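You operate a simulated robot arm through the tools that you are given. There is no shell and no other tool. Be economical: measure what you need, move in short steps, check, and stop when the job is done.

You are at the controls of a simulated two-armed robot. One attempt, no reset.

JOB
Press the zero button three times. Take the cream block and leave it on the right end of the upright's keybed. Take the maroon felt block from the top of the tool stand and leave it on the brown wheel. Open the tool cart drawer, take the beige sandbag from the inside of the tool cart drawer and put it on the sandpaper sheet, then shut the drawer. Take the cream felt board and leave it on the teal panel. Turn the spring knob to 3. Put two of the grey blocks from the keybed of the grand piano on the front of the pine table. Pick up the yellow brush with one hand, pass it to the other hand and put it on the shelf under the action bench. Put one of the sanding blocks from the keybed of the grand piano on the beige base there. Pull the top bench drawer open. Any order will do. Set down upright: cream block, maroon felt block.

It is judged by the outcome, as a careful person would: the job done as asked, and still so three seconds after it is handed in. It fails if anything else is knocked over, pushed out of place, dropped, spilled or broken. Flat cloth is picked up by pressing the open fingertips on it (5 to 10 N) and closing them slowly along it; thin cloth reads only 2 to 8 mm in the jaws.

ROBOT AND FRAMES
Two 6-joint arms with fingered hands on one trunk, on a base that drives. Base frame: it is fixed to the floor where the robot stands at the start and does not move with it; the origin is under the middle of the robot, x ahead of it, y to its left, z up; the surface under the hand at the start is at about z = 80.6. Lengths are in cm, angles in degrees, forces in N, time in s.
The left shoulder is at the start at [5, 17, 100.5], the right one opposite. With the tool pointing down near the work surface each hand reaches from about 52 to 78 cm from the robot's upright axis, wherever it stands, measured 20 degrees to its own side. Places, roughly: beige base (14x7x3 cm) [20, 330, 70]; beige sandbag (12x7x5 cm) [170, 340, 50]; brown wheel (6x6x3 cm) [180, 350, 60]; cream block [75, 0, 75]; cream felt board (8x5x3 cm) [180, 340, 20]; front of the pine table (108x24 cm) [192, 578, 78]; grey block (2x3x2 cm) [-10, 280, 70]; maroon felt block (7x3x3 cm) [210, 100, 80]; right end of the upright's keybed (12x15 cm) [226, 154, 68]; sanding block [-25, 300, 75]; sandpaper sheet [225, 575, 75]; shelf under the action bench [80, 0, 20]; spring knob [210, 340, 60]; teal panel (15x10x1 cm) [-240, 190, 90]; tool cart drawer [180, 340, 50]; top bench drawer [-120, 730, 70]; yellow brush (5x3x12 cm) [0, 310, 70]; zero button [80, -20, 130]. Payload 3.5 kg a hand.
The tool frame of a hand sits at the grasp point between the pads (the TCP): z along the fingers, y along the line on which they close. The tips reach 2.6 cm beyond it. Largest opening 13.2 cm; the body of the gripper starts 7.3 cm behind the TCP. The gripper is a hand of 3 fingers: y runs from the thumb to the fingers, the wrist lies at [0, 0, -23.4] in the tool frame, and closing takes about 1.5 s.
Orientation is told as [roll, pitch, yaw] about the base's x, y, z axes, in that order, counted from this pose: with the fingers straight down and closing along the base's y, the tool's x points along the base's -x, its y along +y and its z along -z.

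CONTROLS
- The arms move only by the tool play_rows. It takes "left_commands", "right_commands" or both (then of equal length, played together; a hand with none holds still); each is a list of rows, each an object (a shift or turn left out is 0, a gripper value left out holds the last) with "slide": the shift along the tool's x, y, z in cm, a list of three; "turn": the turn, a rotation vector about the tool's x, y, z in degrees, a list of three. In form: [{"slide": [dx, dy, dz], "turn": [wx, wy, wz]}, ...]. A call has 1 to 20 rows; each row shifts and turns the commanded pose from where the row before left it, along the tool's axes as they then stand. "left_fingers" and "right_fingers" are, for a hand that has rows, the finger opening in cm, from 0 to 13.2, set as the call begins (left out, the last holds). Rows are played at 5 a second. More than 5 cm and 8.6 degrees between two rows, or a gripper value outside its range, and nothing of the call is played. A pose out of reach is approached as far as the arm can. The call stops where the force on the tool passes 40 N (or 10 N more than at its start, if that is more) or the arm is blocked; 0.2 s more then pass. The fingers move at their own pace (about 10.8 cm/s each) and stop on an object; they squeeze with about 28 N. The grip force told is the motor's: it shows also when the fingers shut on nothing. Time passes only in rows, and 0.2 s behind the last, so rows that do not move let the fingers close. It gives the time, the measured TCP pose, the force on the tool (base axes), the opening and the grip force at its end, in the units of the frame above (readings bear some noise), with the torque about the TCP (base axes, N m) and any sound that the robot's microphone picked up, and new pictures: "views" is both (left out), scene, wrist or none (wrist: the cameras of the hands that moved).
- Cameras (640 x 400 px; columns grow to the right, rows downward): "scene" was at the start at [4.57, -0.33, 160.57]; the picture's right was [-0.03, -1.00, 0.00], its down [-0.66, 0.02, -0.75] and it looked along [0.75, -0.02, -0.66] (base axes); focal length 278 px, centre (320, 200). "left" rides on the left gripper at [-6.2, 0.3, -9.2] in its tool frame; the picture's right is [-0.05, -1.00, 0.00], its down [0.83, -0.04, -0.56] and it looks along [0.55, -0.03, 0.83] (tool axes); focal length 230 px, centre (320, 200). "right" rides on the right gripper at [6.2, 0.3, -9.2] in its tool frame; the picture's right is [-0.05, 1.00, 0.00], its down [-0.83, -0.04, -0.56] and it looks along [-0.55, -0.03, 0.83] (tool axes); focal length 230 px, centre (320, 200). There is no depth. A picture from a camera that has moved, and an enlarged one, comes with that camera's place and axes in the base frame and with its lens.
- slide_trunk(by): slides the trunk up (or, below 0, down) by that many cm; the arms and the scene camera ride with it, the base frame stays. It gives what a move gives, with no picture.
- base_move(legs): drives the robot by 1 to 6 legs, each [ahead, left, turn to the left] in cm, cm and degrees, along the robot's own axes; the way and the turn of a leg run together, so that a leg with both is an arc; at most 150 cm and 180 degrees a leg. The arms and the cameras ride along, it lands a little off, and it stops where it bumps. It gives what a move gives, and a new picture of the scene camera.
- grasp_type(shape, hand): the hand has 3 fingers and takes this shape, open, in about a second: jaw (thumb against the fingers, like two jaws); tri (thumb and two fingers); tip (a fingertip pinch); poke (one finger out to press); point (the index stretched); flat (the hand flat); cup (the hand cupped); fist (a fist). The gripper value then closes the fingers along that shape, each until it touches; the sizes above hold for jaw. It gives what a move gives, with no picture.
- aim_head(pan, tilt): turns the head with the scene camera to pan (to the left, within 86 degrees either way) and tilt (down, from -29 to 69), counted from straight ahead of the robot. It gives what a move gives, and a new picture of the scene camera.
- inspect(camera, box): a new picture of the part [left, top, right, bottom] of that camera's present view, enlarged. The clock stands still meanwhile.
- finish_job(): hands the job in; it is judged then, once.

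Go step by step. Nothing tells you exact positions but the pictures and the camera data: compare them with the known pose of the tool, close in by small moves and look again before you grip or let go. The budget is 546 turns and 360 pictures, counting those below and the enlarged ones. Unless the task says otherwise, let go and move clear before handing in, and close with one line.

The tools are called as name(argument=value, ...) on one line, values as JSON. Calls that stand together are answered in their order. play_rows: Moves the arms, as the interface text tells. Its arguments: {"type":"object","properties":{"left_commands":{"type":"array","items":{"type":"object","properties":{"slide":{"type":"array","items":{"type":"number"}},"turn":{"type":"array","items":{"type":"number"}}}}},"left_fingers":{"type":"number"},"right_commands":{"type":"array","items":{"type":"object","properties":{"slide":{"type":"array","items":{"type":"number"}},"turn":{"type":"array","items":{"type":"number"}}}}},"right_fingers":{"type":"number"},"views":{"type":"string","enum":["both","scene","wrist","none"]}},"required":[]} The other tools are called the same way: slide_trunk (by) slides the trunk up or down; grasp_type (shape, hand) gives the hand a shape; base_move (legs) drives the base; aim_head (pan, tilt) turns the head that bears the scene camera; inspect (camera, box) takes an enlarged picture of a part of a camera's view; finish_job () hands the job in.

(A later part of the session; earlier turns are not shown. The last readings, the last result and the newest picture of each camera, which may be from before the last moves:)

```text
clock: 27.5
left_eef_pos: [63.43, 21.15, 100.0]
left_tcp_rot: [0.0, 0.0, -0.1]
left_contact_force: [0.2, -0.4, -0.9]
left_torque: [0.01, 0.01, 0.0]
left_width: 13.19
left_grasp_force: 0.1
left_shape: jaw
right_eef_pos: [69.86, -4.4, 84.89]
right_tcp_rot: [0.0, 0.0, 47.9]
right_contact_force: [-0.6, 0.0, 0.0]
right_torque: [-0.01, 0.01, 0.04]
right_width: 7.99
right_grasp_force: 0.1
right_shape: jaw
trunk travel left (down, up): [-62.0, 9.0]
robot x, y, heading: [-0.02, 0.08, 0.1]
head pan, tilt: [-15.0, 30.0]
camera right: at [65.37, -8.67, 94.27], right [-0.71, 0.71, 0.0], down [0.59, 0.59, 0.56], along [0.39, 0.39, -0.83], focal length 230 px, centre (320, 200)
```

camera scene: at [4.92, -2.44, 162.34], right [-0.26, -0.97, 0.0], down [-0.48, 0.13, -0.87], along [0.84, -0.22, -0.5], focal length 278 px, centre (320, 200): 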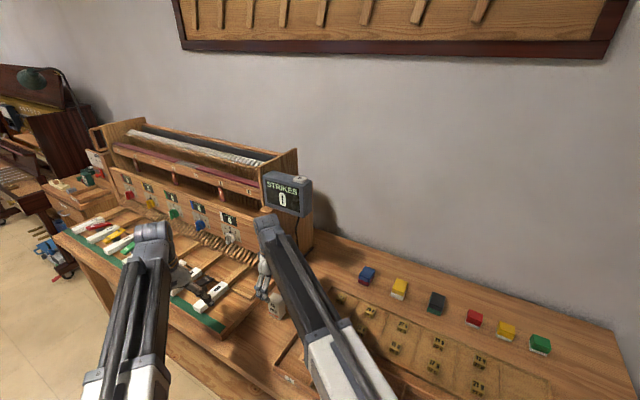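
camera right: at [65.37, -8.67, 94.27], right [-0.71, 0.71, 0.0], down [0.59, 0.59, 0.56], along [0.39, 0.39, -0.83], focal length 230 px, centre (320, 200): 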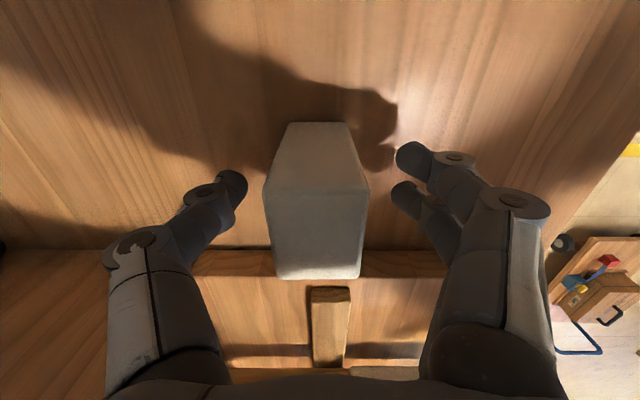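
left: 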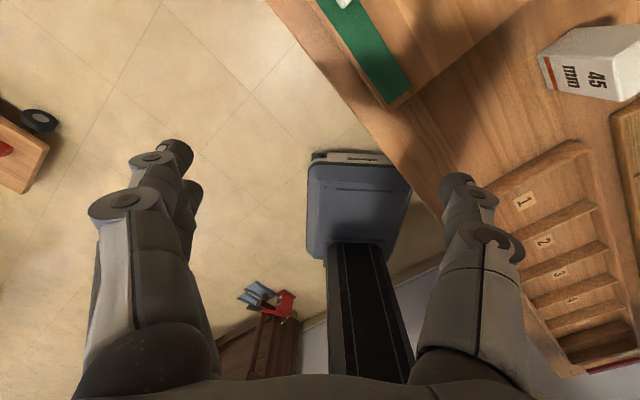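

The block is nicely centred between the fingers. Closing and lifting.

play_rows(right_commands=[{}, {}, {}, {}, {}, {}, {}], right_fingers=0, views="none")

play_rows(right_commands=[{"slide": [0, 0, -2]}, {"slide": [0, 0, -4]}, {"slide": [0, 0, -4]}, {"slide": [0, 0, -4]}], views="both")

```text
clock: 29.1
left_eef_pos: [63.53, 21.11, 99.95]
left_tcp_rot: [0.0, -0.1, -0.1]
left_contact_force: [-0.8, 0.5, -0.1]
left_torque: [0.01, 0.0, 0.02]
left_width: 13.2
left_grasp_force: 0.1
left_shape: jaw
right_eef_pos: [69.82, -4.48, 85.01]
right_tcp_rot: [0.0, 0.0, 48.1]
right_contact_force: [-0.1, 0.3, 0.3]
right_torque: [-0.02, 0.0, -0.02]
right_width: 3.02
right_grasp_force: 27.7
right_shape: jaw
trunk travel left (down, up): [-62.0, 9.0]
robot x, y, heading: [-0.21, 0.36, 0.0]
head pan, tilt: [-15.0, 30.0]
```

```text
clock: 30.1
left_eef_pos: [63.63, 20.98, 99.83]
left_tcp_rot: [0.0, 0.0, 0.0]
left_contact_force: [0.3, 0.2, -0.3]
left_torque: [0.02, -0.03, 0.0]
left_width: 13.19
left_grasp_force: 0.2
left_shape: jaw
right_eef_pos: [69.76, -4.38, 98.91]
right_tcp_rot: [0.0, 0.0, 48.0]
right_contact_force: [0.1, -0.6, -0.2]
right_torque: [-0.02, -0.05, 0.03]
right_width: 3.01
right_grasp_force: 28.2
right_shape: jaw
trunk travel left (down, up): [-62.0, 9.0]
robot x, y, heading: [0.02, 0.25, 0.2]
head pan, tilt: [-15.0, 30.0]
camera scene: at [4.91, -2.44, 162.33], right [-0.26, -0.97, 0.0], down [-0.48, 0.13, -0.87], along [0.84, -0.22, -0.5], focal length 278 px, centre (320, 200)
camera right: at [65.28, -8.69, 108.31], right [-0.71, 0.71, 0.0], down [0.59, 0.59, 0.55], along [0.39, 0.39, -0.83], focal length 230 px, centre (320, 200)
```

scene: 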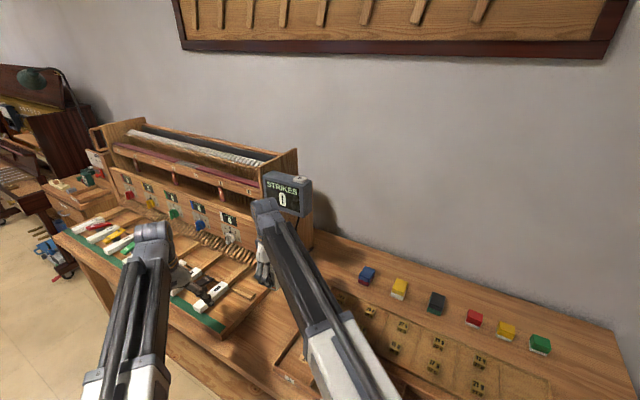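
right: 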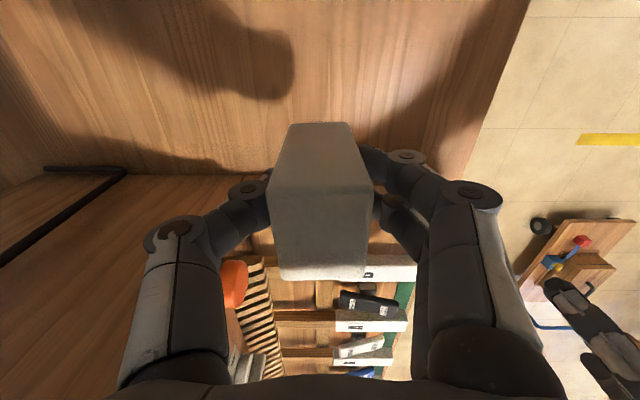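

Gripped (3.0 cm) and lifted. Checking the counter display before leaving.

inspect(camera="scene", box=[240, 150, 340, 240])

```text
4.44 times, centred on (290, 195) of scene
camera zoom: at [4.91, -2.44, 162.33], right [-0.26, -0.97, 0.0], down [-0.48, 0.13, -0.87], along [0.84, -0.22, -0.5], focal length 1234 px, centre (453, 222)
```

zoom: 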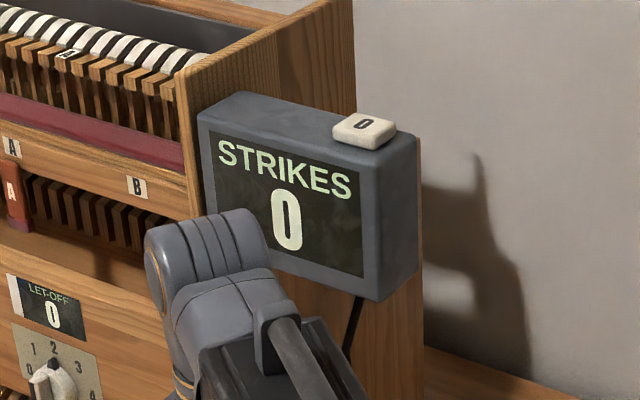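

The display still reads 0. I'll back off from the bench, turn to run parallel to the wall (its heading is about 45°), and drive toward the upright.

base_move(legs=[[-60, 0, 0], [0, 0, 45], [120, -22, 0]])

aim_head(pan=-30, tilt=30)

```text
clock: 33.2
left_eef_pos: [8.96, 21.77, 99.96]
left_tcp_rot: [-0.1, 0.0, 0.0]
left_contact_force: [-0.3, 0.3, -0.8]
left_torque: [0.02, 0.04, 0.0]
left_width: 13.2
left_grasp_force: 0.1
left_shape: jaw
right_eef_pos: [15.06, -3.87, 98.89]
right_tcp_rot: [0.0, 0.1, 48.1]
right_contact_force: [-0.3, 0.7, -0.2]
right_torque: [0.0, 0.02, -0.02]
right_width: 3.03
right_grasp_force: 28.2
right_shape: jaw
trunk travel left (down, up): [-62.0, 9.0]
robot x, y, heading: [-54.8, 0.09, 0.3]
head pan, tilt: [-15.0, 30.0]
stopped in leg 1: the robot was blocked; the commanded pose is now the measured one
camera scene: at [-49.6, -2.01, 162.33], right [-0.26, -0.97, 0.0], down [-0.48, 0.13, -0.87], along [0.84, -0.22, -0.5], focal length 278 px, centre (320, 200)
```

scene: 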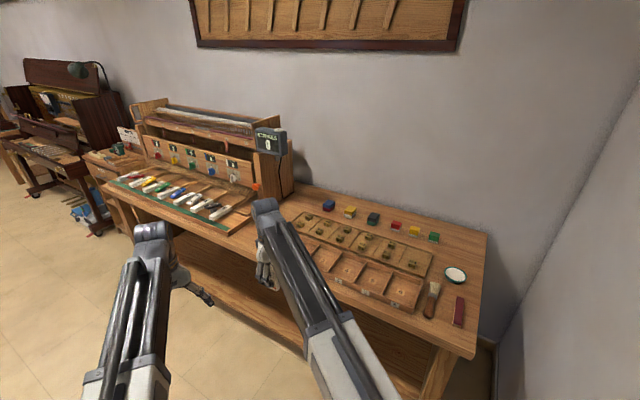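

```text
clock: 34.0
left_eef_pos: [8.86, 21.74, 99.97]
left_tcp_rot: [0.1, 0.1, 0.1]
left_contact_force: [0.1, 0.4, -1.5]
left_torque: [-0.04, -0.02, 0.01]
left_width: 13.18
left_grasp_force: 0.1
left_shape: jaw
right_eef_pos: [15.11, -3.76, 99.01]
right_tcp_rot: [-0.1, 0.0, 48.1]
right_contact_force: [-0.8, -0.5, -0.4]
right_torque: [-0.02, 0.0, 0.02]
right_width: 3.04
right_grasp_force: 28.3
right_shape: jaw
trunk travel left (down, up): [-62.0, 9.0]
robot x, y, heading: [-54.41, 0.49, 0.1]
head pan, tilt: [-30.0, 30.0]
camera scene: at [-50.62, -4.19, 162.33], right [-0.5, -0.87, 0.0], down [-0.43, 0.25, -0.87], along [0.75, -0.43, -0.5], focal length 278 px, centre (320, 200)
```

scene: 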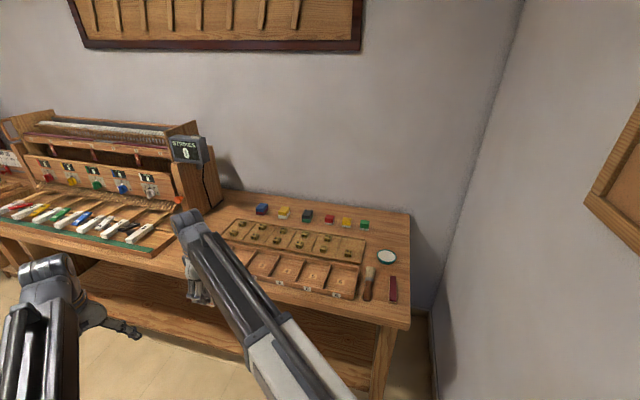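

The base bumped something behind. I'll move forward slightly, turn left, and look.

base_move(legs=[[6, 0, 0], [0, 0, 45]])

aim_head(pan=86, tilt=30)

aim_head(pan=0, tilt=25)

```text
clock: 37.0
left_eef_pos: [-18.41, 60.05, 99.98]
left_tcp_rot: [0.0, 0.0, 44.8]
left_contact_force: [0.3, 0.5, 0.2]
left_torque: [-0.02, -0.02, 0.05]
left_width: 13.19
left_grasp_force: 0.0
left_shape: jaw
right_eef_pos: [3.95, 46.39, 98.87]
right_tcp_rot: [0.0, 0.0, 92.7]
right_contact_force: [-0.2, 0.8, -0.1]
right_torque: [0.0, 0.01, -0.01]
right_width: 2.99
right_grasp_force: 28.2
right_shape: jaw
trunk travel left (down, up): [-62.0, 9.0]
robot x, y, heading: [-48.75, 0.45, 44.7]
head pan, tilt: [-30.0, 30.0]
camera scene: at [-42.62, -0.15, 162.34], right [0.25, -0.97, 0.0], down [-0.48, -0.13, -0.87], along [0.84, 0.22, -0.5], focal length 278 px, centre (320, 200)
```

scene: 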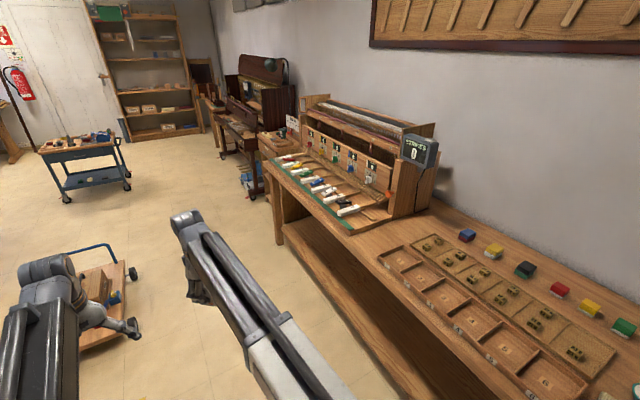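

```text
clock: 38.9
left_eef_pos: [-18.35, 60.06, 99.95]
left_tcp_rot: [0.0, 0.0, 44.7]
left_contact_force: [0.1, -0.6, 0.2]
left_torque: [0.01, 0.01, 0.02]
left_width: 13.19
left_grasp_force: 0.2
left_shape: jaw
right_eef_pos: [3.91, 46.28, 99.0]
right_tcp_rot: [-0.1, 0.0, 92.7]
right_contact_force: [0.3, -0.8, -0.6]
right_torque: [-0.01, 0.01, 0.04]
right_width: 3.02
right_grasp_force: 28.2
right_shape: jaw
trunk travel left (down, up): [-62.0, 9.0]
robot x, y, heading: [-48.61, 0.5, 44.7]
head pan, tilt: [85.9, 30.0]
camera scene: at [-57.25, 4.4, 162.34], right [0.76, 0.65, 0.0], down [0.33, -0.38, -0.87], along [-0.56, 0.66, -0.5], focal length 278 px, centre (320, 200)
```

scene: 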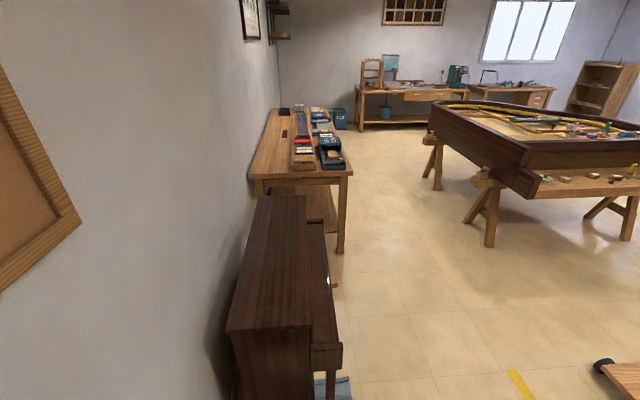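

```text
clock: 40.5
left_eef_pos: [-18.34, 60.11, 100.03]
left_tcp_rot: [0.0, 0.0, 44.8]
left_contact_force: [0.2, 0.0, -0.5]
left_torque: [-0.01, 0.01, -0.02]
left_width: 13.18
left_grasp_force: 0.0
left_shape: jaw
right_eef_pos: [3.93, 46.42, 99.02]
right_tcp_rot: [0.0, 0.1, 92.7]
right_contact_force: [-1.0, 0.6, -0.9]
right_torque: [-0.01, 0.02, 0.0]
right_width: 2.99
right_grasp_force: 28.3
right_shape: jaw
trunk travel left (down, up): [-62.0, 9.0]
robot x, y, heading: [-48.63, 0.25, 45.0]
head pan, tilt: [0.0, 25.0]
camera scene: at [-44.82, 4.03, 163.13], right [0.7, -0.71, 0.0], down [-0.3, -0.3, -0.91], along [0.64, 0.64, -0.42], focal length 278 px, centre (320, 200)
```

scene: 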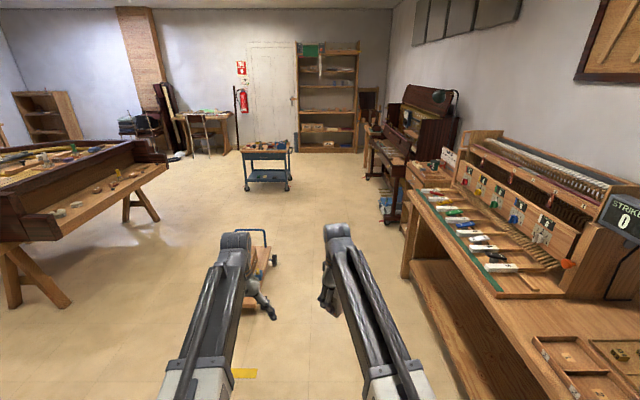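

The dark upright behind looks undisturbed. The path along the wall is clear: dolly and cart to the left, bench to the right. Driving on and stopping before the cart.

base_move(legs=[[40, -18, 0], [150, 0, 0], [94, 10, 0], [0, 15, 0], [0, 0, -90]])

```text
clock: 59.5
left_eef_pos: [205.01, 175.32, 100.04]
left_tcp_rot: [0.0, 0.0, -45.4]
left_contact_force: [-1.0, -0.7, -0.3]
left_torque: [0.0, -0.01, -0.01]
left_width: 13.19
left_grasp_force: 0.2
left_shape: jaw
right_eef_pos: [191.11, 153.18, 99.01]
right_tcp_rot: [0.0, 0.0, 2.5]
right_contact_force: [0.2, 0.2, -0.3]
right_torque: [0.01, 0.0, 0.0]
right_width: 2.98
right_grasp_force: 28.0
right_shape: jaw
trunk travel left (down, up): [-62.0, 9.0]
robot x, y, heading: [145.53, 205.79, -45.5]
head pan, tilt: [0.0, 25.0]
camera scene: at [149.26, 202.08, 163.13], right [-0.71, -0.7, 0.0], down [-0.3, 0.3, -0.91], along [0.64, -0.65, -0.42], focal length 278 px, centre (320, 200)
```

scene: 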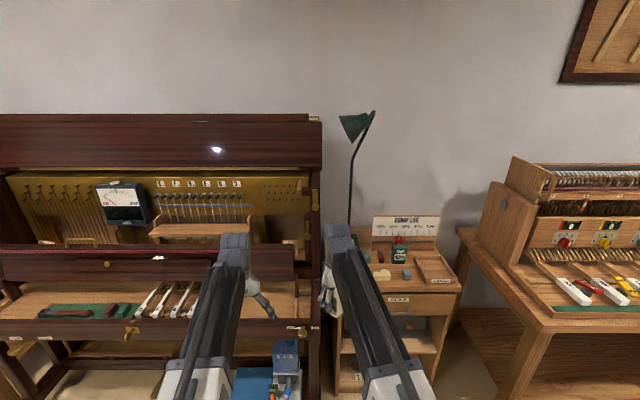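

I'm facing the upright with the tool stand to its right. Zooming on both.

inspect(camera="scene", box=[180, 260, 340, 360])

inspect(camera="scene", box=[340, 200, 480, 320])

```text
4.00 times, centred on (260, 310) of scene
camera zoom: at [149.26, 202.08, 163.13], right [-0.71, -0.7, 0.0], down [-0.3, 0.3, -0.91], along [0.64, -0.65, -0.42], focal length 1110 px, centre (560, -240)
```

zoom: 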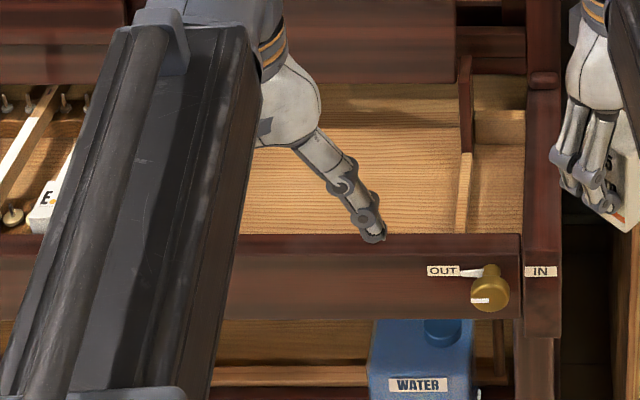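

```text
3.33 times, centred on (410, 260) of scene
camera zoom: at [149.26, 202.08, 163.13], right [-0.71, -0.7, 0.0], down [-0.3, 0.3, -0.91], along [0.64, -0.65, -0.42], focal length 925 px, centre (20, 0)
```

zoom: 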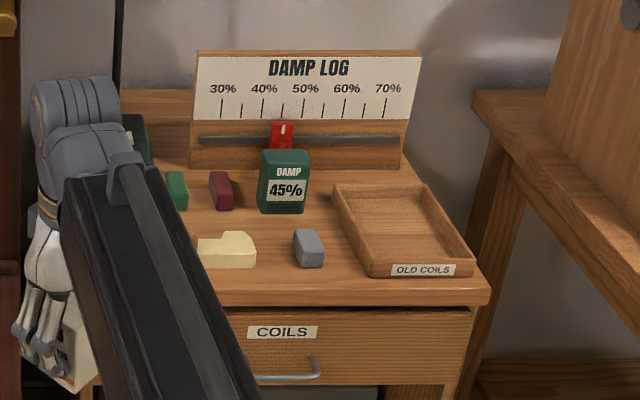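

Maroon block is at about [207, 100.6] on the stand. For the cream block, I'll tuck the left hand back, then shift 25 left and 12 ahead.

play_rows(left_commands=[{"slide": [4, 0, -2]}, {"slide": [4, 0, -2]}, {"slide": [0, 0, -4]}], views="none")

base_move(legs=[[0, 25, 0.5], [12, 0, 0]])

inspect(camera="right", box=[0, 0, 640, 400])

```text
clock: 60.3
left_eef_pos: [199.33, 181.18, 108.03]
left_tcp_rot: [0.0, 0.0, -45.4]
left_contact_force: [-0.3, -0.3, -0.2]
left_torque: [0.03, -0.01, 0.03]
left_width: 13.19
left_grasp_force: 0.0
left_shape: jaw
right_eef_pos: [191.24, 153.1, 98.94]
right_tcp_rot: [-0.1, 0.1, 2.6]
right_contact_force: [0.0, 0.3, -1.2]
right_torque: [0.0, 0.0, 0.0]
right_width: 2.98
right_grasp_force: 27.7
right_shape: jaw
trunk travel left (down, up): [-62.0, 9.0]
robot x, y, heading: [145.24, 206.47, -45.7]
head pan, tilt: [0.0, 25.0]
```

```text
clock: 63.0
left_eef_pos: [225.79, 190.43, 108.01]
left_tcp_rot: [-0.1, 0.0, -44.9]
left_contact_force: [-0.3, -0.9, 0.3]
left_torque: [0.0, -0.01, -0.02]
left_width: 13.19
left_grasp_force: 0.0
left_shape: jaw
right_eef_pos: [217.94, 162.44, 98.87]
right_tcp_rot: [0.0, 0.1, 3.1]
right_contact_force: [0.5, 0.0, 0.0]
right_torque: [0.0, 0.02, 0.02]
right_width: 2.96
right_grasp_force: 28.3
right_shape: jaw
trunk travel left (down, up): [-62.0, 9.0]
robot x, y, heading: [171.83, 214.75, -44.7]
head pan, tilt: [0.0, 25.0]
camera scene: at [175.51, 210.96, 163.12], right [-0.7, -0.71, 0.0], down [-0.3, 0.3, -0.91], along [0.64, -0.64, -0.42], focal length 278 px, centre (320, 200)
```

scene: 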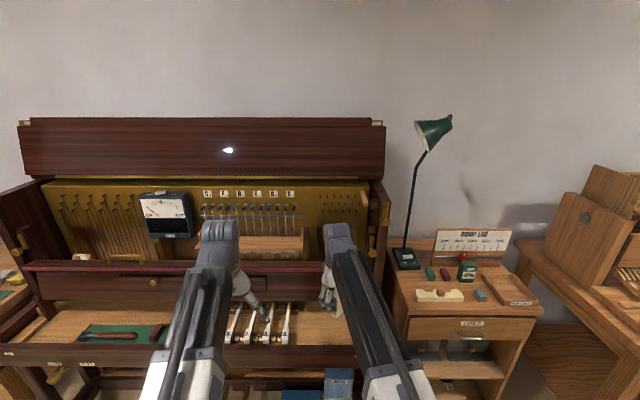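

```text
1.00 times, centred on (320, 200) of right (not enlarged: the box is as wide or as high as the picture)
camera zoom: at [211.64, 162.5, 108.23], right [0.0, 1.0, 0.0], down [0.83, 0.0, 0.55], along [0.55, 0.0, -0.83], focal length 230 px, centre (320, 200)
```

zoom: 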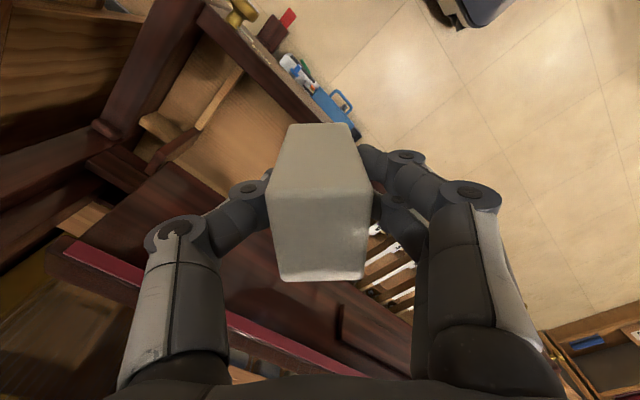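

The keybed's right end is clear in front of the fallboard. I'll rotate the hand to square with the upright and drive 12 cm in, staying high, then look.

play_rows(right_commands=[{"turn": [0, 0, 8]}, {"turn": [0, 0, 8]}, {"turn": [0, 0, 8]}, {"turn": [0, 0, 8]}, {"turn": [0, 0, 8]}, {"turn": [0, 0, 8]}], views="none")

base_move(legs=[[11.7, 0, 0]])

inspect(camera="right", box=[0, 0, 640, 400])

aim_head(pan=0, tilt=50)

```text
clock: 64.4
left_eef_pos: [225.85, 190.51, 107.93]
left_tcp_rot: [0.1, 0.0, -44.9]
left_contact_force: [0.5, -0.4, -0.2]
left_torque: [-0.01, -0.01, 0.0]
left_width: 13.18
left_grasp_force: 0.1
left_shape: jaw
right_eef_pos: [217.89, 162.46, 98.99]
right_tcp_rot: [-0.1, 0.0, -45.0]
right_contact_force: [-0.2, -0.3, -0.5]
right_torque: [0.03, 0.02, 0.01]
right_width: 2.97
right_grasp_force: 28.1
right_shape: jaw
trunk travel left (down, up): [-62.0, 9.0]
robot x, y, heading: [171.61, 214.8, -44.9]
head pan, tilt: [0.0, 25.0]
```

```text
clock: 65.6
left_eef_pos: [234.1, 182.28, 107.97]
left_tcp_rot: [-0.1, 0.1, -44.9]
left_contact_force: [0.2, -0.8, -0.5]
left_torque: [-0.01, -0.01, -0.04]
left_width: 13.19
left_grasp_force: 0.1
left_shape: jaw
right_eef_pos: [226.25, 154.02, 98.93]
right_tcp_rot: [0.0, 0.1, -45.0]
right_contact_force: [0.1, 0.2, -1.3]
right_torque: [0.01, 0.01, -0.02]
right_width: 2.96
right_grasp_force: 27.6
right_shape: jaw
trunk travel left (down, up): [-62.0, 9.0]
robot x, y, heading: [179.93, 206.79, -45.0]
head pan, tilt: [0.0, 25.0]
camera scene: at [183.88, 202.65, 163.12], right [-0.7, -0.71, 0.0], down [-0.3, 0.3, -0.91], along [0.64, -0.64, -0.42], focal length 278 px, centre (320, 200)
```

scene: 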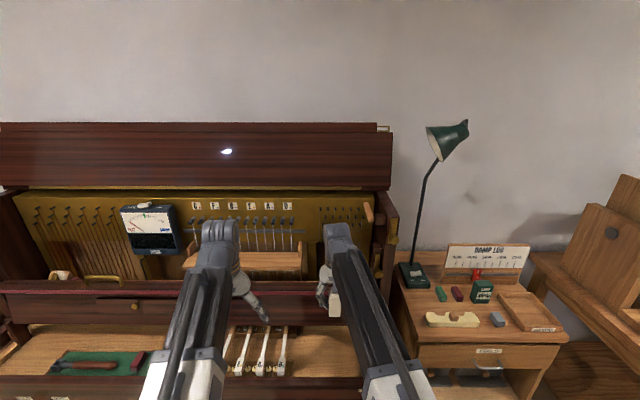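

```text
1.00 times, centred on (320, 200) of right (not enlarged: the box is as wide or as high as the picture)
camera zoom: at [222.06, 158.79, 108.24], right [0.74, 0.67, 0.0], down [0.56, -0.62, 0.55], along [0.37, -0.41, -0.83], focal length 230 px, centre (320, 200)
```

zoom: 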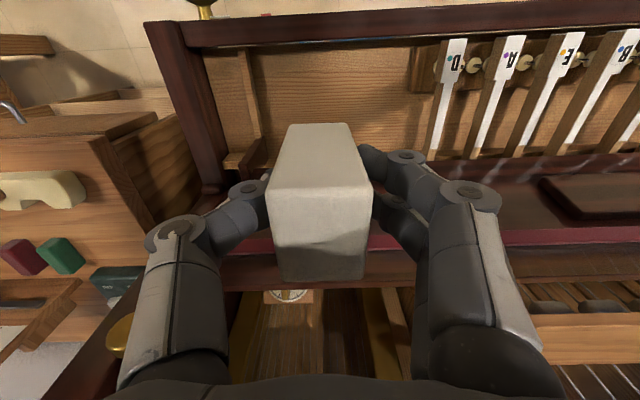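

```text
clock: 66.5
left_eef_pos: [233.97, 182.32, 108.0]
left_tcp_rot: [0.0, 0.0, -44.9]
left_contact_force: [-0.6, -0.7, -0.6]
left_torque: [0.0, 0.0, -0.04]
left_width: 13.18
left_grasp_force: 0.0
left_shape: jaw
right_eef_pos: [226.2, 154.34, 98.83]
right_tcp_rot: [-0.1, 0.1, -45.0]
right_contact_force: [0.4, -0.3, 0.6]
right_torque: [0.0, 0.0, -0.01]
right_width: 3.0
right_grasp_force: 28.2
right_shape: jaw
trunk travel left (down, up): [-62.0, 9.0]
robot x, y, heading: [179.82, 206.52, -44.7]
head pan, tilt: [0.0, 50.0]
camera scene: at [182.71, 203.81, 159.39], right [-0.7, -0.71, 0.0], down [-0.54, 0.54, -0.64], along [0.46, -0.45, -0.77], focal length 278 px, centre (320, 200)
```

scene: 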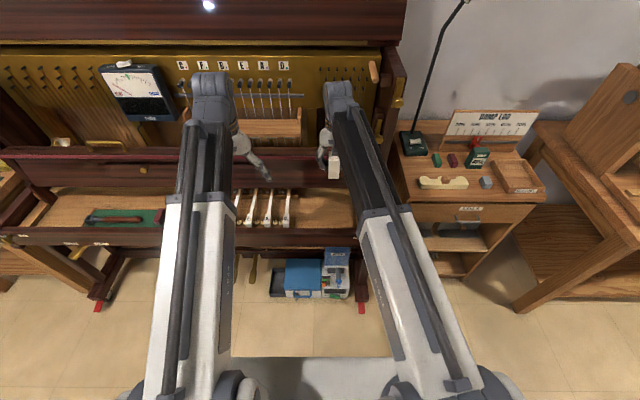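

The target spot sits clear on bare keybed. Lowering toward the surface.

play_rows(right_commands=[{"slide": [0, 0, 4.5]}, {"slide": [0, 0, 4.5]}, {"slide": [0, 0, 4.5]}, {"slide": [0, 0, 4.5]}, {"slide": [0, 0, 4]}], views="both")

```text
clock: 67.7
left_eef_pos: [234.2, 182.25, 108.05]
left_tcp_rot: [0.0, 0.0, -44.8]
left_contact_force: [0.6, 1.0, -0.5]
left_torque: [0.0, -0.02, 0.01]
left_width: 13.17
left_grasp_force: 0.1
left_shape: jaw
right_eef_pos: [226.27, 154.19, 76.91]
right_tcp_rot: [0.0, 0.1, -44.9]
right_contact_force: [-0.7, 0.1, -1.1]
right_torque: [0.0, 0.03, 0.01]
right_width: 2.98
right_grasp_force: 27.9
right_shape: jaw
trunk travel left (down, up): [-62.0, 9.0]
robot x, y, heading: [180.03, 206.47, -44.7]
head pan, tilt: [0.0, 50.0]
camera scene: at [182.72, 203.79, 159.39], right [-0.7, -0.71, 0.0], down [-0.54, 0.54, -0.64], along [0.46, -0.45, -0.77], focal length 278 px, centre (320, 200)
camera right: at [221.96, 158.8, 86.32], right [0.74, 0.67, 0.0], down [0.56, -0.62, 0.56], along [0.37, -0.41, -0.83], focal length 230 px, centre (320, 200)
```

scene: 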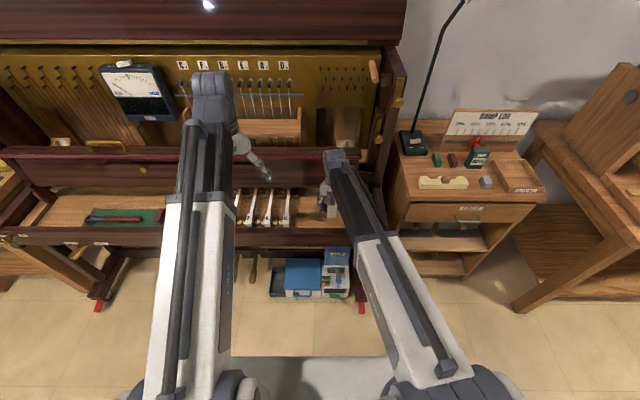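
right: 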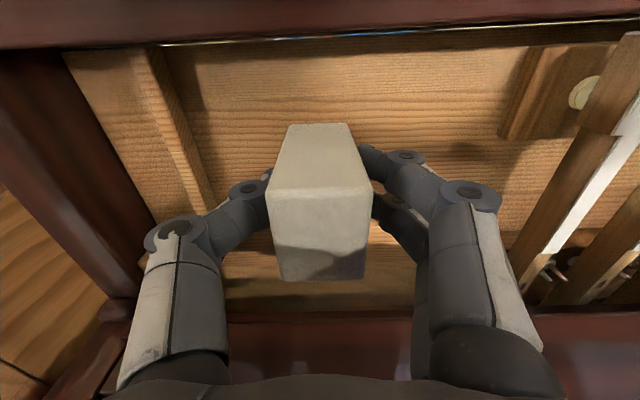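

Clear all round. Lowering in small steps until contact.

play_rows(right_commands=[{"slide": [0, 0, 1]}, {"slide": [0, 0, 1]}, {"slide": [0, 0, 0.5]}, {"slide": [0, 0, 0.3]}, {"slide": [0, 0, 0.3]}], views="none")

```text
clock: 68.9
left_eef_pos: [234.01, 182.35, 108.02]
left_tcp_rot: [0.1, 0.0, -44.9]
left_contact_force: [-0.6, 0.2, -0.4]
left_torque: [-0.01, -0.03, 0.01]
left_width: 13.16
left_grasp_force: 0.1
left_shape: jaw
right_eef_pos: [226.17, 154.22, 73.82]
right_tcp_rot: [0.0, -0.1, -44.9]
right_contact_force: [-0.5, 0.1, -1.1]
right_torque: [0.03, 0.02, 0.03]
right_width: 2.98
right_grasp_force: 28.0
right_shape: jaw
trunk travel left (down, up): [-62.0, 9.0]
robot x, y, heading: [179.9, 206.69, -44.8]
head pan, tilt: [0.0, 50.0]
```

play_rows(right_commands=[{"slide": [0, 0, 0.3]}, {"slide": [0, 0, 0.3]}, {"slide": [0, 0, 0.2]}], views="none")

play_rows(right_commands=[{"slide": [0, 0, 0.2]}, {"slide": [0, 0, 0.2]}], views="wrist")

```text
clock: 69.7
left_eef_pos: [234.11, 182.21, 107.98]
left_tcp_rot: [0.0, 0.0, -44.9]
left_contact_force: [-0.1, 0.9, -0.8]
left_torque: [0.05, 0.02, 0.04]
left_width: 13.19
left_grasp_force: 0.1
left_shape: jaw
right_eef_pos: [226.18, 154.22, 73.06]
right_tcp_rot: [0.0, 0.0, -44.9]
right_contact_force: [0.5, -0.1, -0.3]
right_torque: [-0.04, 0.01, -0.01]
right_width: 2.95
right_grasp_force: 28.0
right_shape: jaw
trunk travel left (down, up): [-62.0, 9.0]
robot x, y, heading: [179.96, 206.62, -44.8]
head pan, tilt: [0.0, 50.0]
```

```text
clock: 70.3
left_eef_pos: [233.99, 182.32, 108.04]
left_tcp_rot: [0.0, -0.1, -44.9]
left_contact_force: [-0.5, -0.7, -0.2]
left_torque: [-0.02, 0.01, -0.02]
left_width: 13.19
left_grasp_force: 0.0
left_shape: jaw
right_eef_pos: [226.13, 154.17, 72.89]
right_tcp_rot: [0.0, 0.0, -44.9]
right_contact_force: [0.6, -0.1, 8.9]
right_torque: [0.0, 0.0, -0.01]
right_width: 2.98
right_grasp_force: 28.6
right_shape: jaw
trunk travel left (down, up): [-62.0, 9.0]
robot x, y, heading: [179.78, 206.43, -44.8]
head pan, tilt: [0.0, 50.0]
camera right: at [221.95, 158.82, 82.15], right [0.74, 0.67, 0.0], down [0.56, -0.62, 0.56], along [0.37, -0.41, -0.83], focal length 230 px, centre (320, 200)
```

right: 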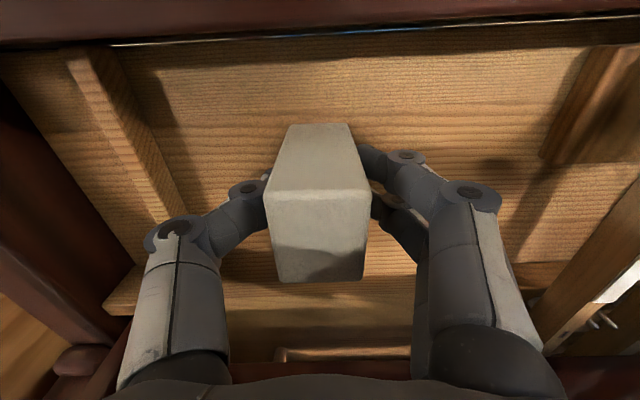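

Contact (8.9 N). Opening moderately and lifting straight away.

play_rows(right_commands=[{"slide": [0, 0, -0.1]}, {}, {}, {}], right_fingers=6, views="none")

play_rows(right_commands=[{"slide": [0, 0, -2]}, {"slide": [0, 0, -4]}, {"slide": [0, 0, -4.5]}, {"slide": [0, 0, -4.5]}, {"slide": [0, 0, -4.5]}, {"slide": [0, 0, -4.5]}, {"slide": [0, 0, -4.5]}], views="both")

```text
clock: 71.3
left_eef_pos: [234.06, 182.44, 107.89]
left_tcp_rot: [0.0, 0.0, -44.9]
left_contact_force: [0.0, -0.1, -0.1]
left_torque: [0.0, -0.02, 0.0]
left_width: 13.19
left_grasp_force: 0.0
left_shape: jaw
right_eef_pos: [226.22, 154.17, 72.78]
right_tcp_rot: [0.1, 0.1, -44.9]
right_contact_force: [0.6, 0.3, -0.2]
right_torque: [-0.02, 0.02, 0.0]
right_width: 5.92
right_grasp_force: 0.1
right_shape: jaw
trunk travel left (down, up): [-62.0, 9.0]
robot x, y, heading: [179.79, 206.34, -44.7]
head pan, tilt: [0.0, 50.0]
```

```text
clock: 72.9
left_eef_pos: [234.13, 182.41, 108.05]
left_tcp_rot: [0.0, 0.0, -44.9]
left_contact_force: [0.4, 0.4, -0.4]
left_torque: [-0.02, 0.03, 0.03]
left_width: 13.19
left_grasp_force: 0.0
left_shape: jaw
right_eef_pos: [226.23, 154.09, 101.34]
right_tcp_rot: [-0.1, -0.1, -44.9]
right_contact_force: [0.2, -0.5, -1.0]
right_torque: [-0.02, -0.03, -0.03]
right_width: 5.94
right_grasp_force: 0.0
right_shape: jaw
trunk travel left (down, up): [-62.0, 9.0]
robot x, y, heading: [179.87, 206.16, -45.0]
head pan, tilt: [0.0, 50.0]
camera scene: at [182.7, 203.82, 159.38], right [-0.7, -0.71, 0.0], down [-0.54, 0.54, -0.64], along [0.46, -0.45, -0.77], focal length 278 px, centre (320, 200)
camera right: at [222.02, 158.83, 110.6], right [0.74, 0.67, 0.0], down [0.56, -0.62, 0.55], along [0.37, -0.41, -0.83], focal length 230 px, centre (320, 200)
```

scene: 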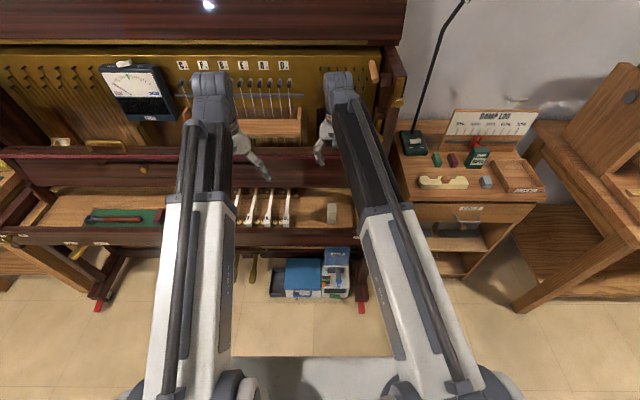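
right: 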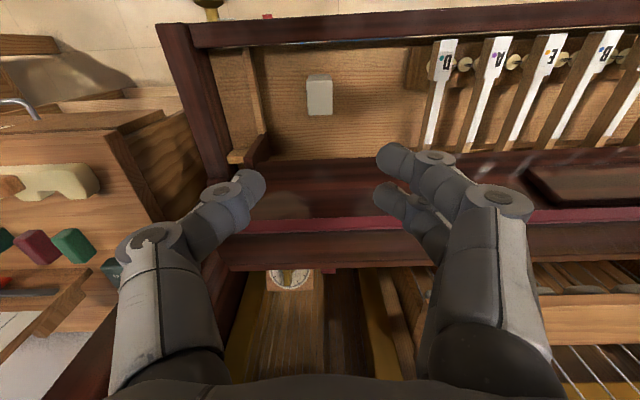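

The cream block stands upright in place. Next is the maroon felt block: back off, strafe right 51, and close in on the stand.

base_move(legs=[[-25, 0, 0], [0, -51, 0], [30, 0, 0]])

inspect(camera="right", box=[0, 0, 640, 400])

```text
clock: 79.0
left_eef_pos: [201.27, 142.36, 107.98]
left_tcp_rot: [0.1, 0.0, -45.3]
left_contact_force: [0.8, 0.2, -0.4]
left_torque: [-0.02, 0.01, 0.0]
left_width: 13.2
left_grasp_force: 0.1
left_shape: jaw
right_eef_pos: [193.28, 114.2, 101.17]
right_tcp_rot: [0.0, 0.0, -45.3]
right_contact_force: [0.3, -1.0, 0.1]
right_torque: [0.04, 0.03, -0.04]
right_width: 5.97
right_grasp_force: 0.0
right_shape: jaw
trunk travel left (down, up): [-62.0, 9.0]
robot x, y, heading: [147.14, 167.11, -45.3]
head pan, tilt: [0.0, 50.0]
camera scene: at [150.12, 164.18, 159.38], right [-0.71, -0.7, 0.0], down [-0.54, 0.54, -0.64], along [0.45, -0.46, -0.77], focal length 278 px, centre (320, 200)
```

scene: 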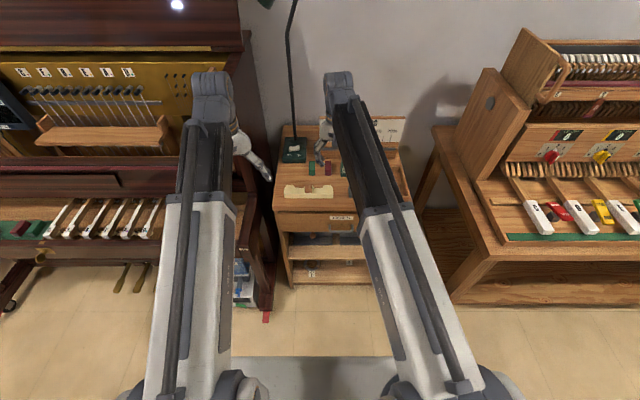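

```text
1.00 times, centred on (320, 200) of right (not enlarged: the box is as wide or as high as the picture)
camera zoom: at [189.07, 118.9, 110.52], right [0.75, 0.67, 0.0], down [0.55, -0.62, 0.55], along [0.37, -0.41, -0.83], focal length 230 px, centre (320, 200)
```

zoom: 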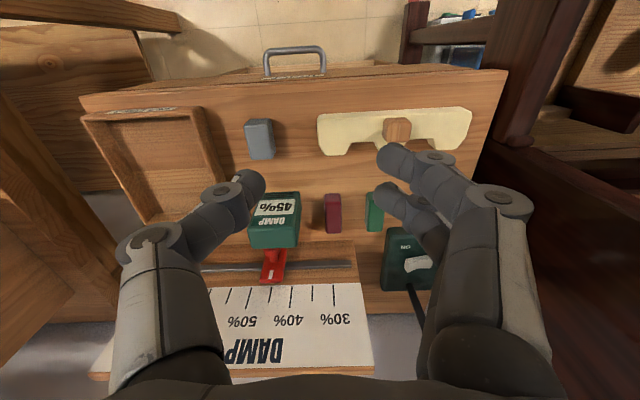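

I see the maroon block between the fingers' view. Zooming for its shape.

inspect(camera="right", box=[270, 160, 400, 260])

inspect(camera="scene", box=[270, 110, 390, 220])

```text
4.00 times, centred on (335, 210) of right
camera zoom: at [189.07, 118.9, 110.52], right [0.75, 0.67, 0.0], down [0.55, -0.62, 0.55], along [0.37, -0.41, -0.83], focal length 920 px, centre (260, 160)
```

zoom: 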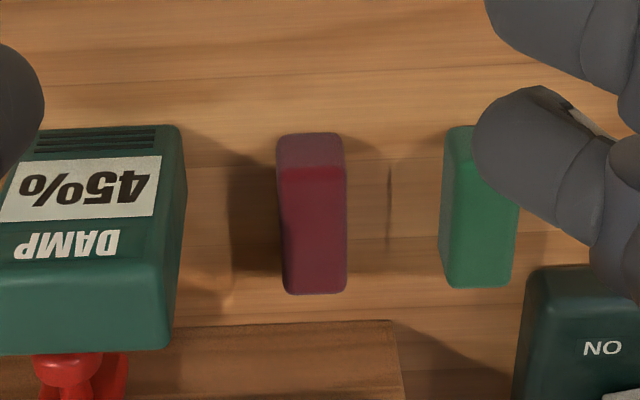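

```text
3.64 times, centred on (330, 165) of scene
camera zoom: at [150.12, 164.18, 159.38], right [-0.71, -0.7, 0.0], down [-0.54, 0.54, -0.64], along [0.45, -0.46, -0.77], focal length 1009 px, centre (284, 327)
```

zoom: 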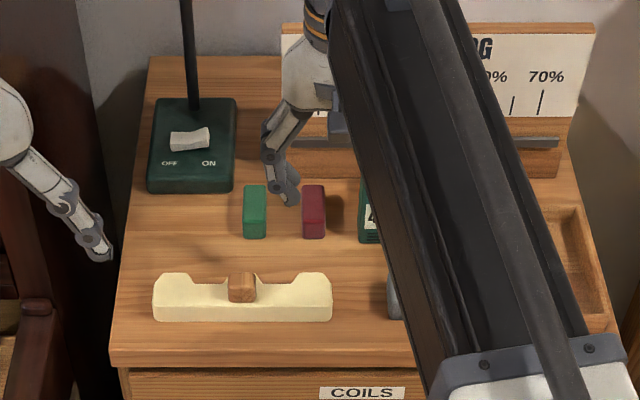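

It lies lengthwise (about 7 deep × 3 wide × 3 high), top near z 77, at about [208, 101]. Driving forward 19.5.

base_move(legs=[[19.5, 1.2, 0.4]])

play_rows(right_commands=[{"slide": [0, 0, 4]}, {"slide": [0, 0, 4]}], views="wrist")

```text
clock: 80.5
left_eef_pos: [214.83, 130.88, 108.07]
left_tcp_rot: [0.0, 1.0, -44.5]
left_contact_force: [-6.3, 4.5, -0.6]
left_torque: [-0.26, -0.34, 0.35]
left_width: 13.19
left_grasp_force: 0.0
left_shape: jaw
right_eef_pos: [207.53, 102.2, 101.32]
right_tcp_rot: [-0.1, 0.0, -44.9]
right_contact_force: [0.3, -0.1, 0.1]
right_torque: [0.01, 0.0, 0.04]
right_width: 5.95
right_grasp_force: 0.1
right_shape: jaw
trunk travel left (down, up): [-62.0, 9.0]
robot x, y, heading: [161.45, 154.4, -44.8]
head pan, tilt: [0.0, 50.0]
stopped in leg 1: the force on the tool passed its limit at 62 N (the readings are from after the stop); the commanded pose is now the measured one
camera scene: at [163.92, 151.95, 159.39], right [-0.71, -0.71, 0.0], down [-0.54, 0.54, -0.64], along [0.46, -0.45, -0.77], focal length 278 px, centre (320, 200)
```

scene: 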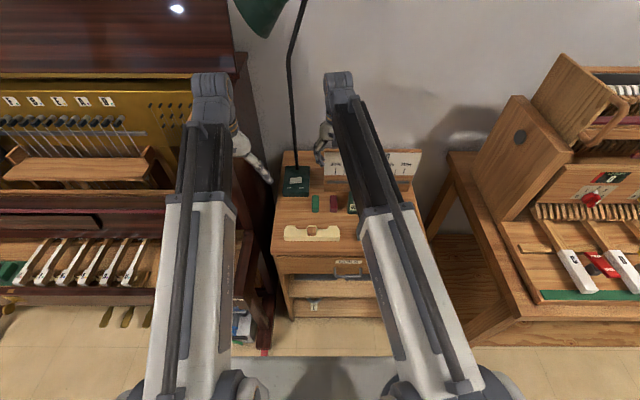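

```text
clock: 81.2
left_eef_pos: [214.81, 130.84, 108.03]
left_tcp_rot: [0.0, 1.1, -44.5]
left_contact_force: [-6.9, 5.3, -2.0]
left_torque: [-0.29, -0.33, 0.37]
left_width: 13.22
left_grasp_force: 0.1
left_shape: jaw
right_eef_pos: [207.38, 102.11, 93.31]
right_tcp_rot: [-0.1, 0.1, -44.9]
right_contact_force: [1.0, 0.1, 0.4]
right_torque: [0.0, 0.0, -0.02]
right_width: 5.94
right_grasp_force: 0.1
right_shape: jaw
trunk travel left (down, up): [-62.0, 9.0]
robot x, y, heading: [161.1, 154.76, -44.9]
head pan, tilt: [0.0, 50.0]
camera right: at [203.09, 106.86, 102.63], right [0.74, 0.67, 0.0], down [0.56, -0.62, 0.56], along [0.37, -0.41, -0.83], focal length 230 px, centre (320, 200)
```

right: 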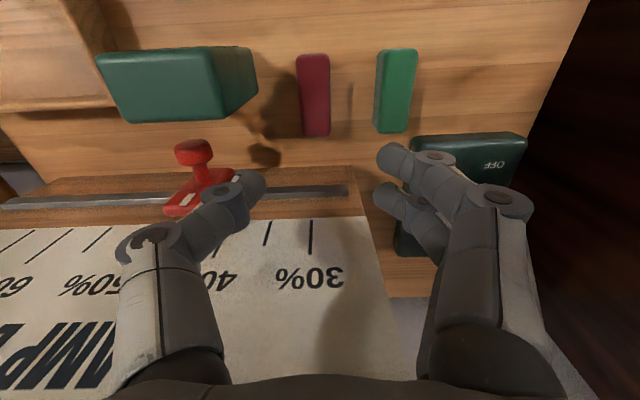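

The left hand touched something ahead (probably the upright's side). I'll look before moving it.

inspect(camera="left", box=[0, 0, 640, 400])

inspect(camera="scene", box=[180, 0, 340, 200])

```text
1.00 times, centred on (320, 200) of left (not enlarged: the box is as wide or as high as the picture)
camera zoom: at [219.69, 126.6, 117.17], right [-0.66, -0.75, 0.0], down [-0.62, 0.54, 0.57], along [-0.43, 0.38, -0.82], focal length 230 px, centre (320, 200)
```

zoom: 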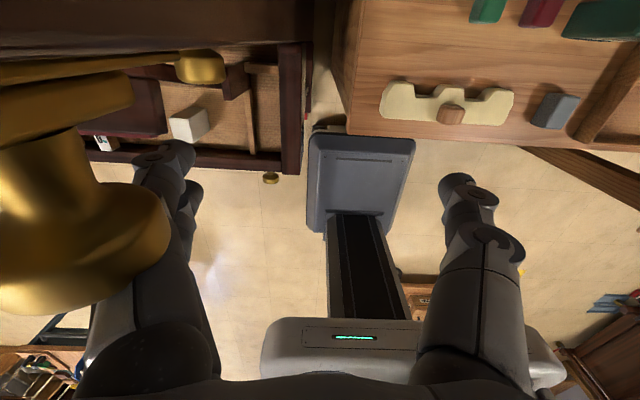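

```text
2.00 times, centred on (260, 100) of scene
camera zoom: at [163.89, 151.98, 159.39], right [-0.71, -0.71, 0.0], down [-0.54, 0.54, -0.64], along [0.46, -0.45, -0.77], focal length 555 px, centre (440, 400)
```

zoom: 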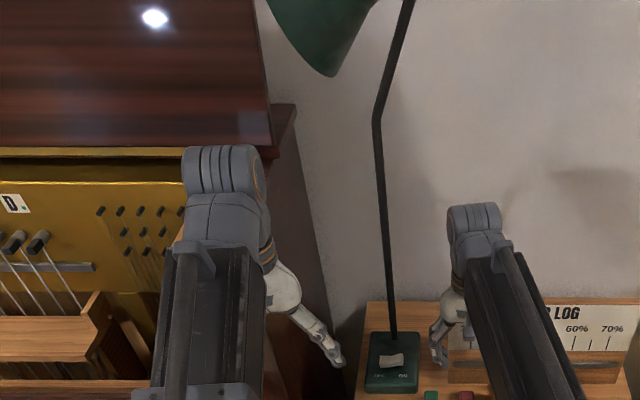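

The left hand touches the upright's case near a brass fitting. Pulling the left hand back and to the right.

play_rows(left_commands=[{"slide": [2, 0, 0]}, {"slide": [1.5, -1.5, 0]}, {"slide": [0, -3, 0]}], views="wrist")

```text
clock: 82.0
left_eef_pos: [209.3, 130.01, 108.1]
left_tcp_rot: [0.0, 0.9, -44.4]
left_contact_force: [0.5, -0.2, -0.1]
left_torque: [-0.03, 0.02, 0.0]
left_width: 13.22
left_grasp_force: 0.1
left_shape: jaw
right_eef_pos: [207.4, 102.06, 93.34]
right_tcp_rot: [-0.1, 0.0, -45.1]
right_contact_force: [0.5, -0.7, -0.2]
right_torque: [0.01, 0.0, 0.01]
right_width: 5.94
right_grasp_force: 0.0
right_shape: jaw
trunk travel left (down, up): [-62.0, 9.0]
robot x, y, heading: [160.84, 154.72, -44.9]
head pan, tilt: [0.0, 50.0]
camera left: at [214.18, 125.72, 117.22], right [-0.66, -0.75, 0.0], down [-0.62, 0.54, 0.57], along [-0.43, 0.38, -0.82], focal length 230 px, centre (320, 200)
```

left: 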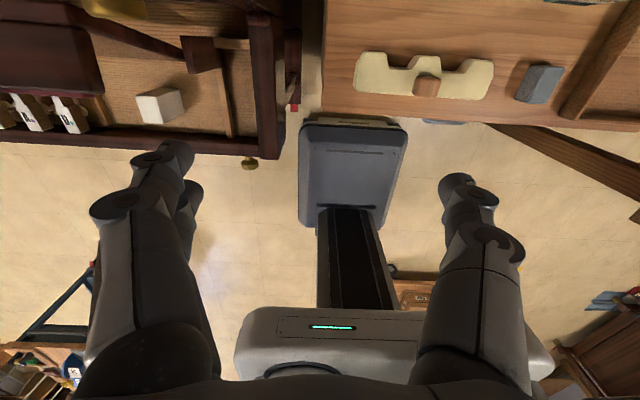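

Freed. Block triangulated: top z ≈ 83, centre [205, 104.1]. Moving over it and down.

play_rows(right_commands=[{"slide": [3.1, -0.3, 0]}, {"slide": [0, 0, 3]}, {"slide": [0, 0, 3]}], views="wrist")

```text
clock: 82.8
left_eef_pos: [209.35, 130.11, 107.92]
left_tcp_rot: [-0.1, 1.0, -44.5]
left_contact_force: [-0.4, 0.2, -0.1]
left_torque: [0.05, 0.0, 0.02]
left_width: 13.16
left_grasp_force: 0.0
left_shape: jaw
right_eef_pos: [205.07, 104.05, 87.25]
right_tcp_rot: [-0.1, 0.1, -45.0]
right_contact_force: [0.6, 0.3, -0.2]
right_torque: [-0.02, 0.03, 0.04]
right_width: 5.91
right_grasp_force: 0.0
right_shape: jaw
trunk travel left (down, up): [-62.0, 9.0]
robot x, y, heading: [160.91, 154.54, -44.7]
head pan, tilt: [0.0, 50.0]
camera right: at [200.82, 108.74, 96.48], right [0.74, 0.67, 0.0], down [0.56, -0.62, 0.55], along [0.37, -0.41, -0.83], focal length 230 px, centre (320, 200)
```

right: 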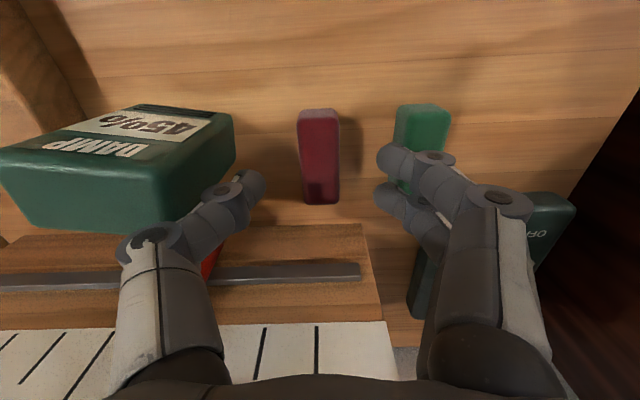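

Aligned; I'll narrow the opening to clear the green neighbour, and descend.

play_rows(right_commands=[{}, {}, {"slide": [0, 0, 2]}, {"slide": [0, 0, 1.3]}, {"slide": [0, 0, 1]}], right_fingers=4.6, views="wrist")

```text
clock: 84.0
left_eef_pos: [209.39, 129.94, 108.06]
left_tcp_rot: [0.0, 1.0, -44.5]
left_contact_force: [0.5, 0.9, -0.1]
left_torque: [-0.03, -0.02, -0.01]
left_width: 13.22
left_grasp_force: 0.1
left_shape: jaw
right_eef_pos: [205.11, 104.03, 82.89]
right_tcp_rot: [-0.2, 0.0, -45.0]
right_contact_force: [0.7, -0.1, 0.5]
right_torque: [0.03, -0.02, -0.02]
right_width: 4.63
right_grasp_force: 0.0
right_shape: jaw
trunk travel left (down, up): [-62.0, 9.0]
robot x, y, heading: [161.19, 154.97, -44.6]
head pan, tilt: [0.0, 50.0]
camera right: at [200.85, 108.76, 92.24], right [0.74, 0.67, 0.0], down [0.56, -0.62, 0.55], along [0.37, -0.41, -0.83], focal length 230 px, centre (320, 200)
```

right: 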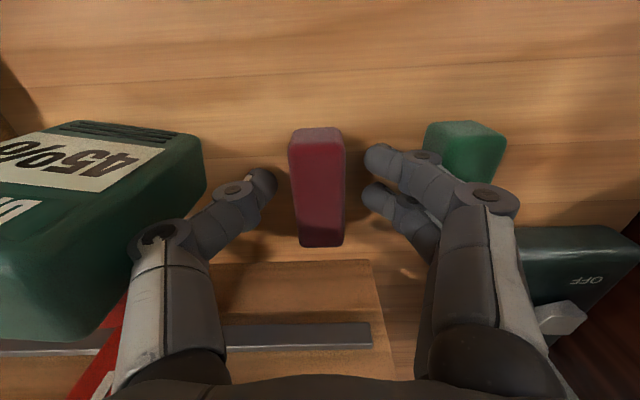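

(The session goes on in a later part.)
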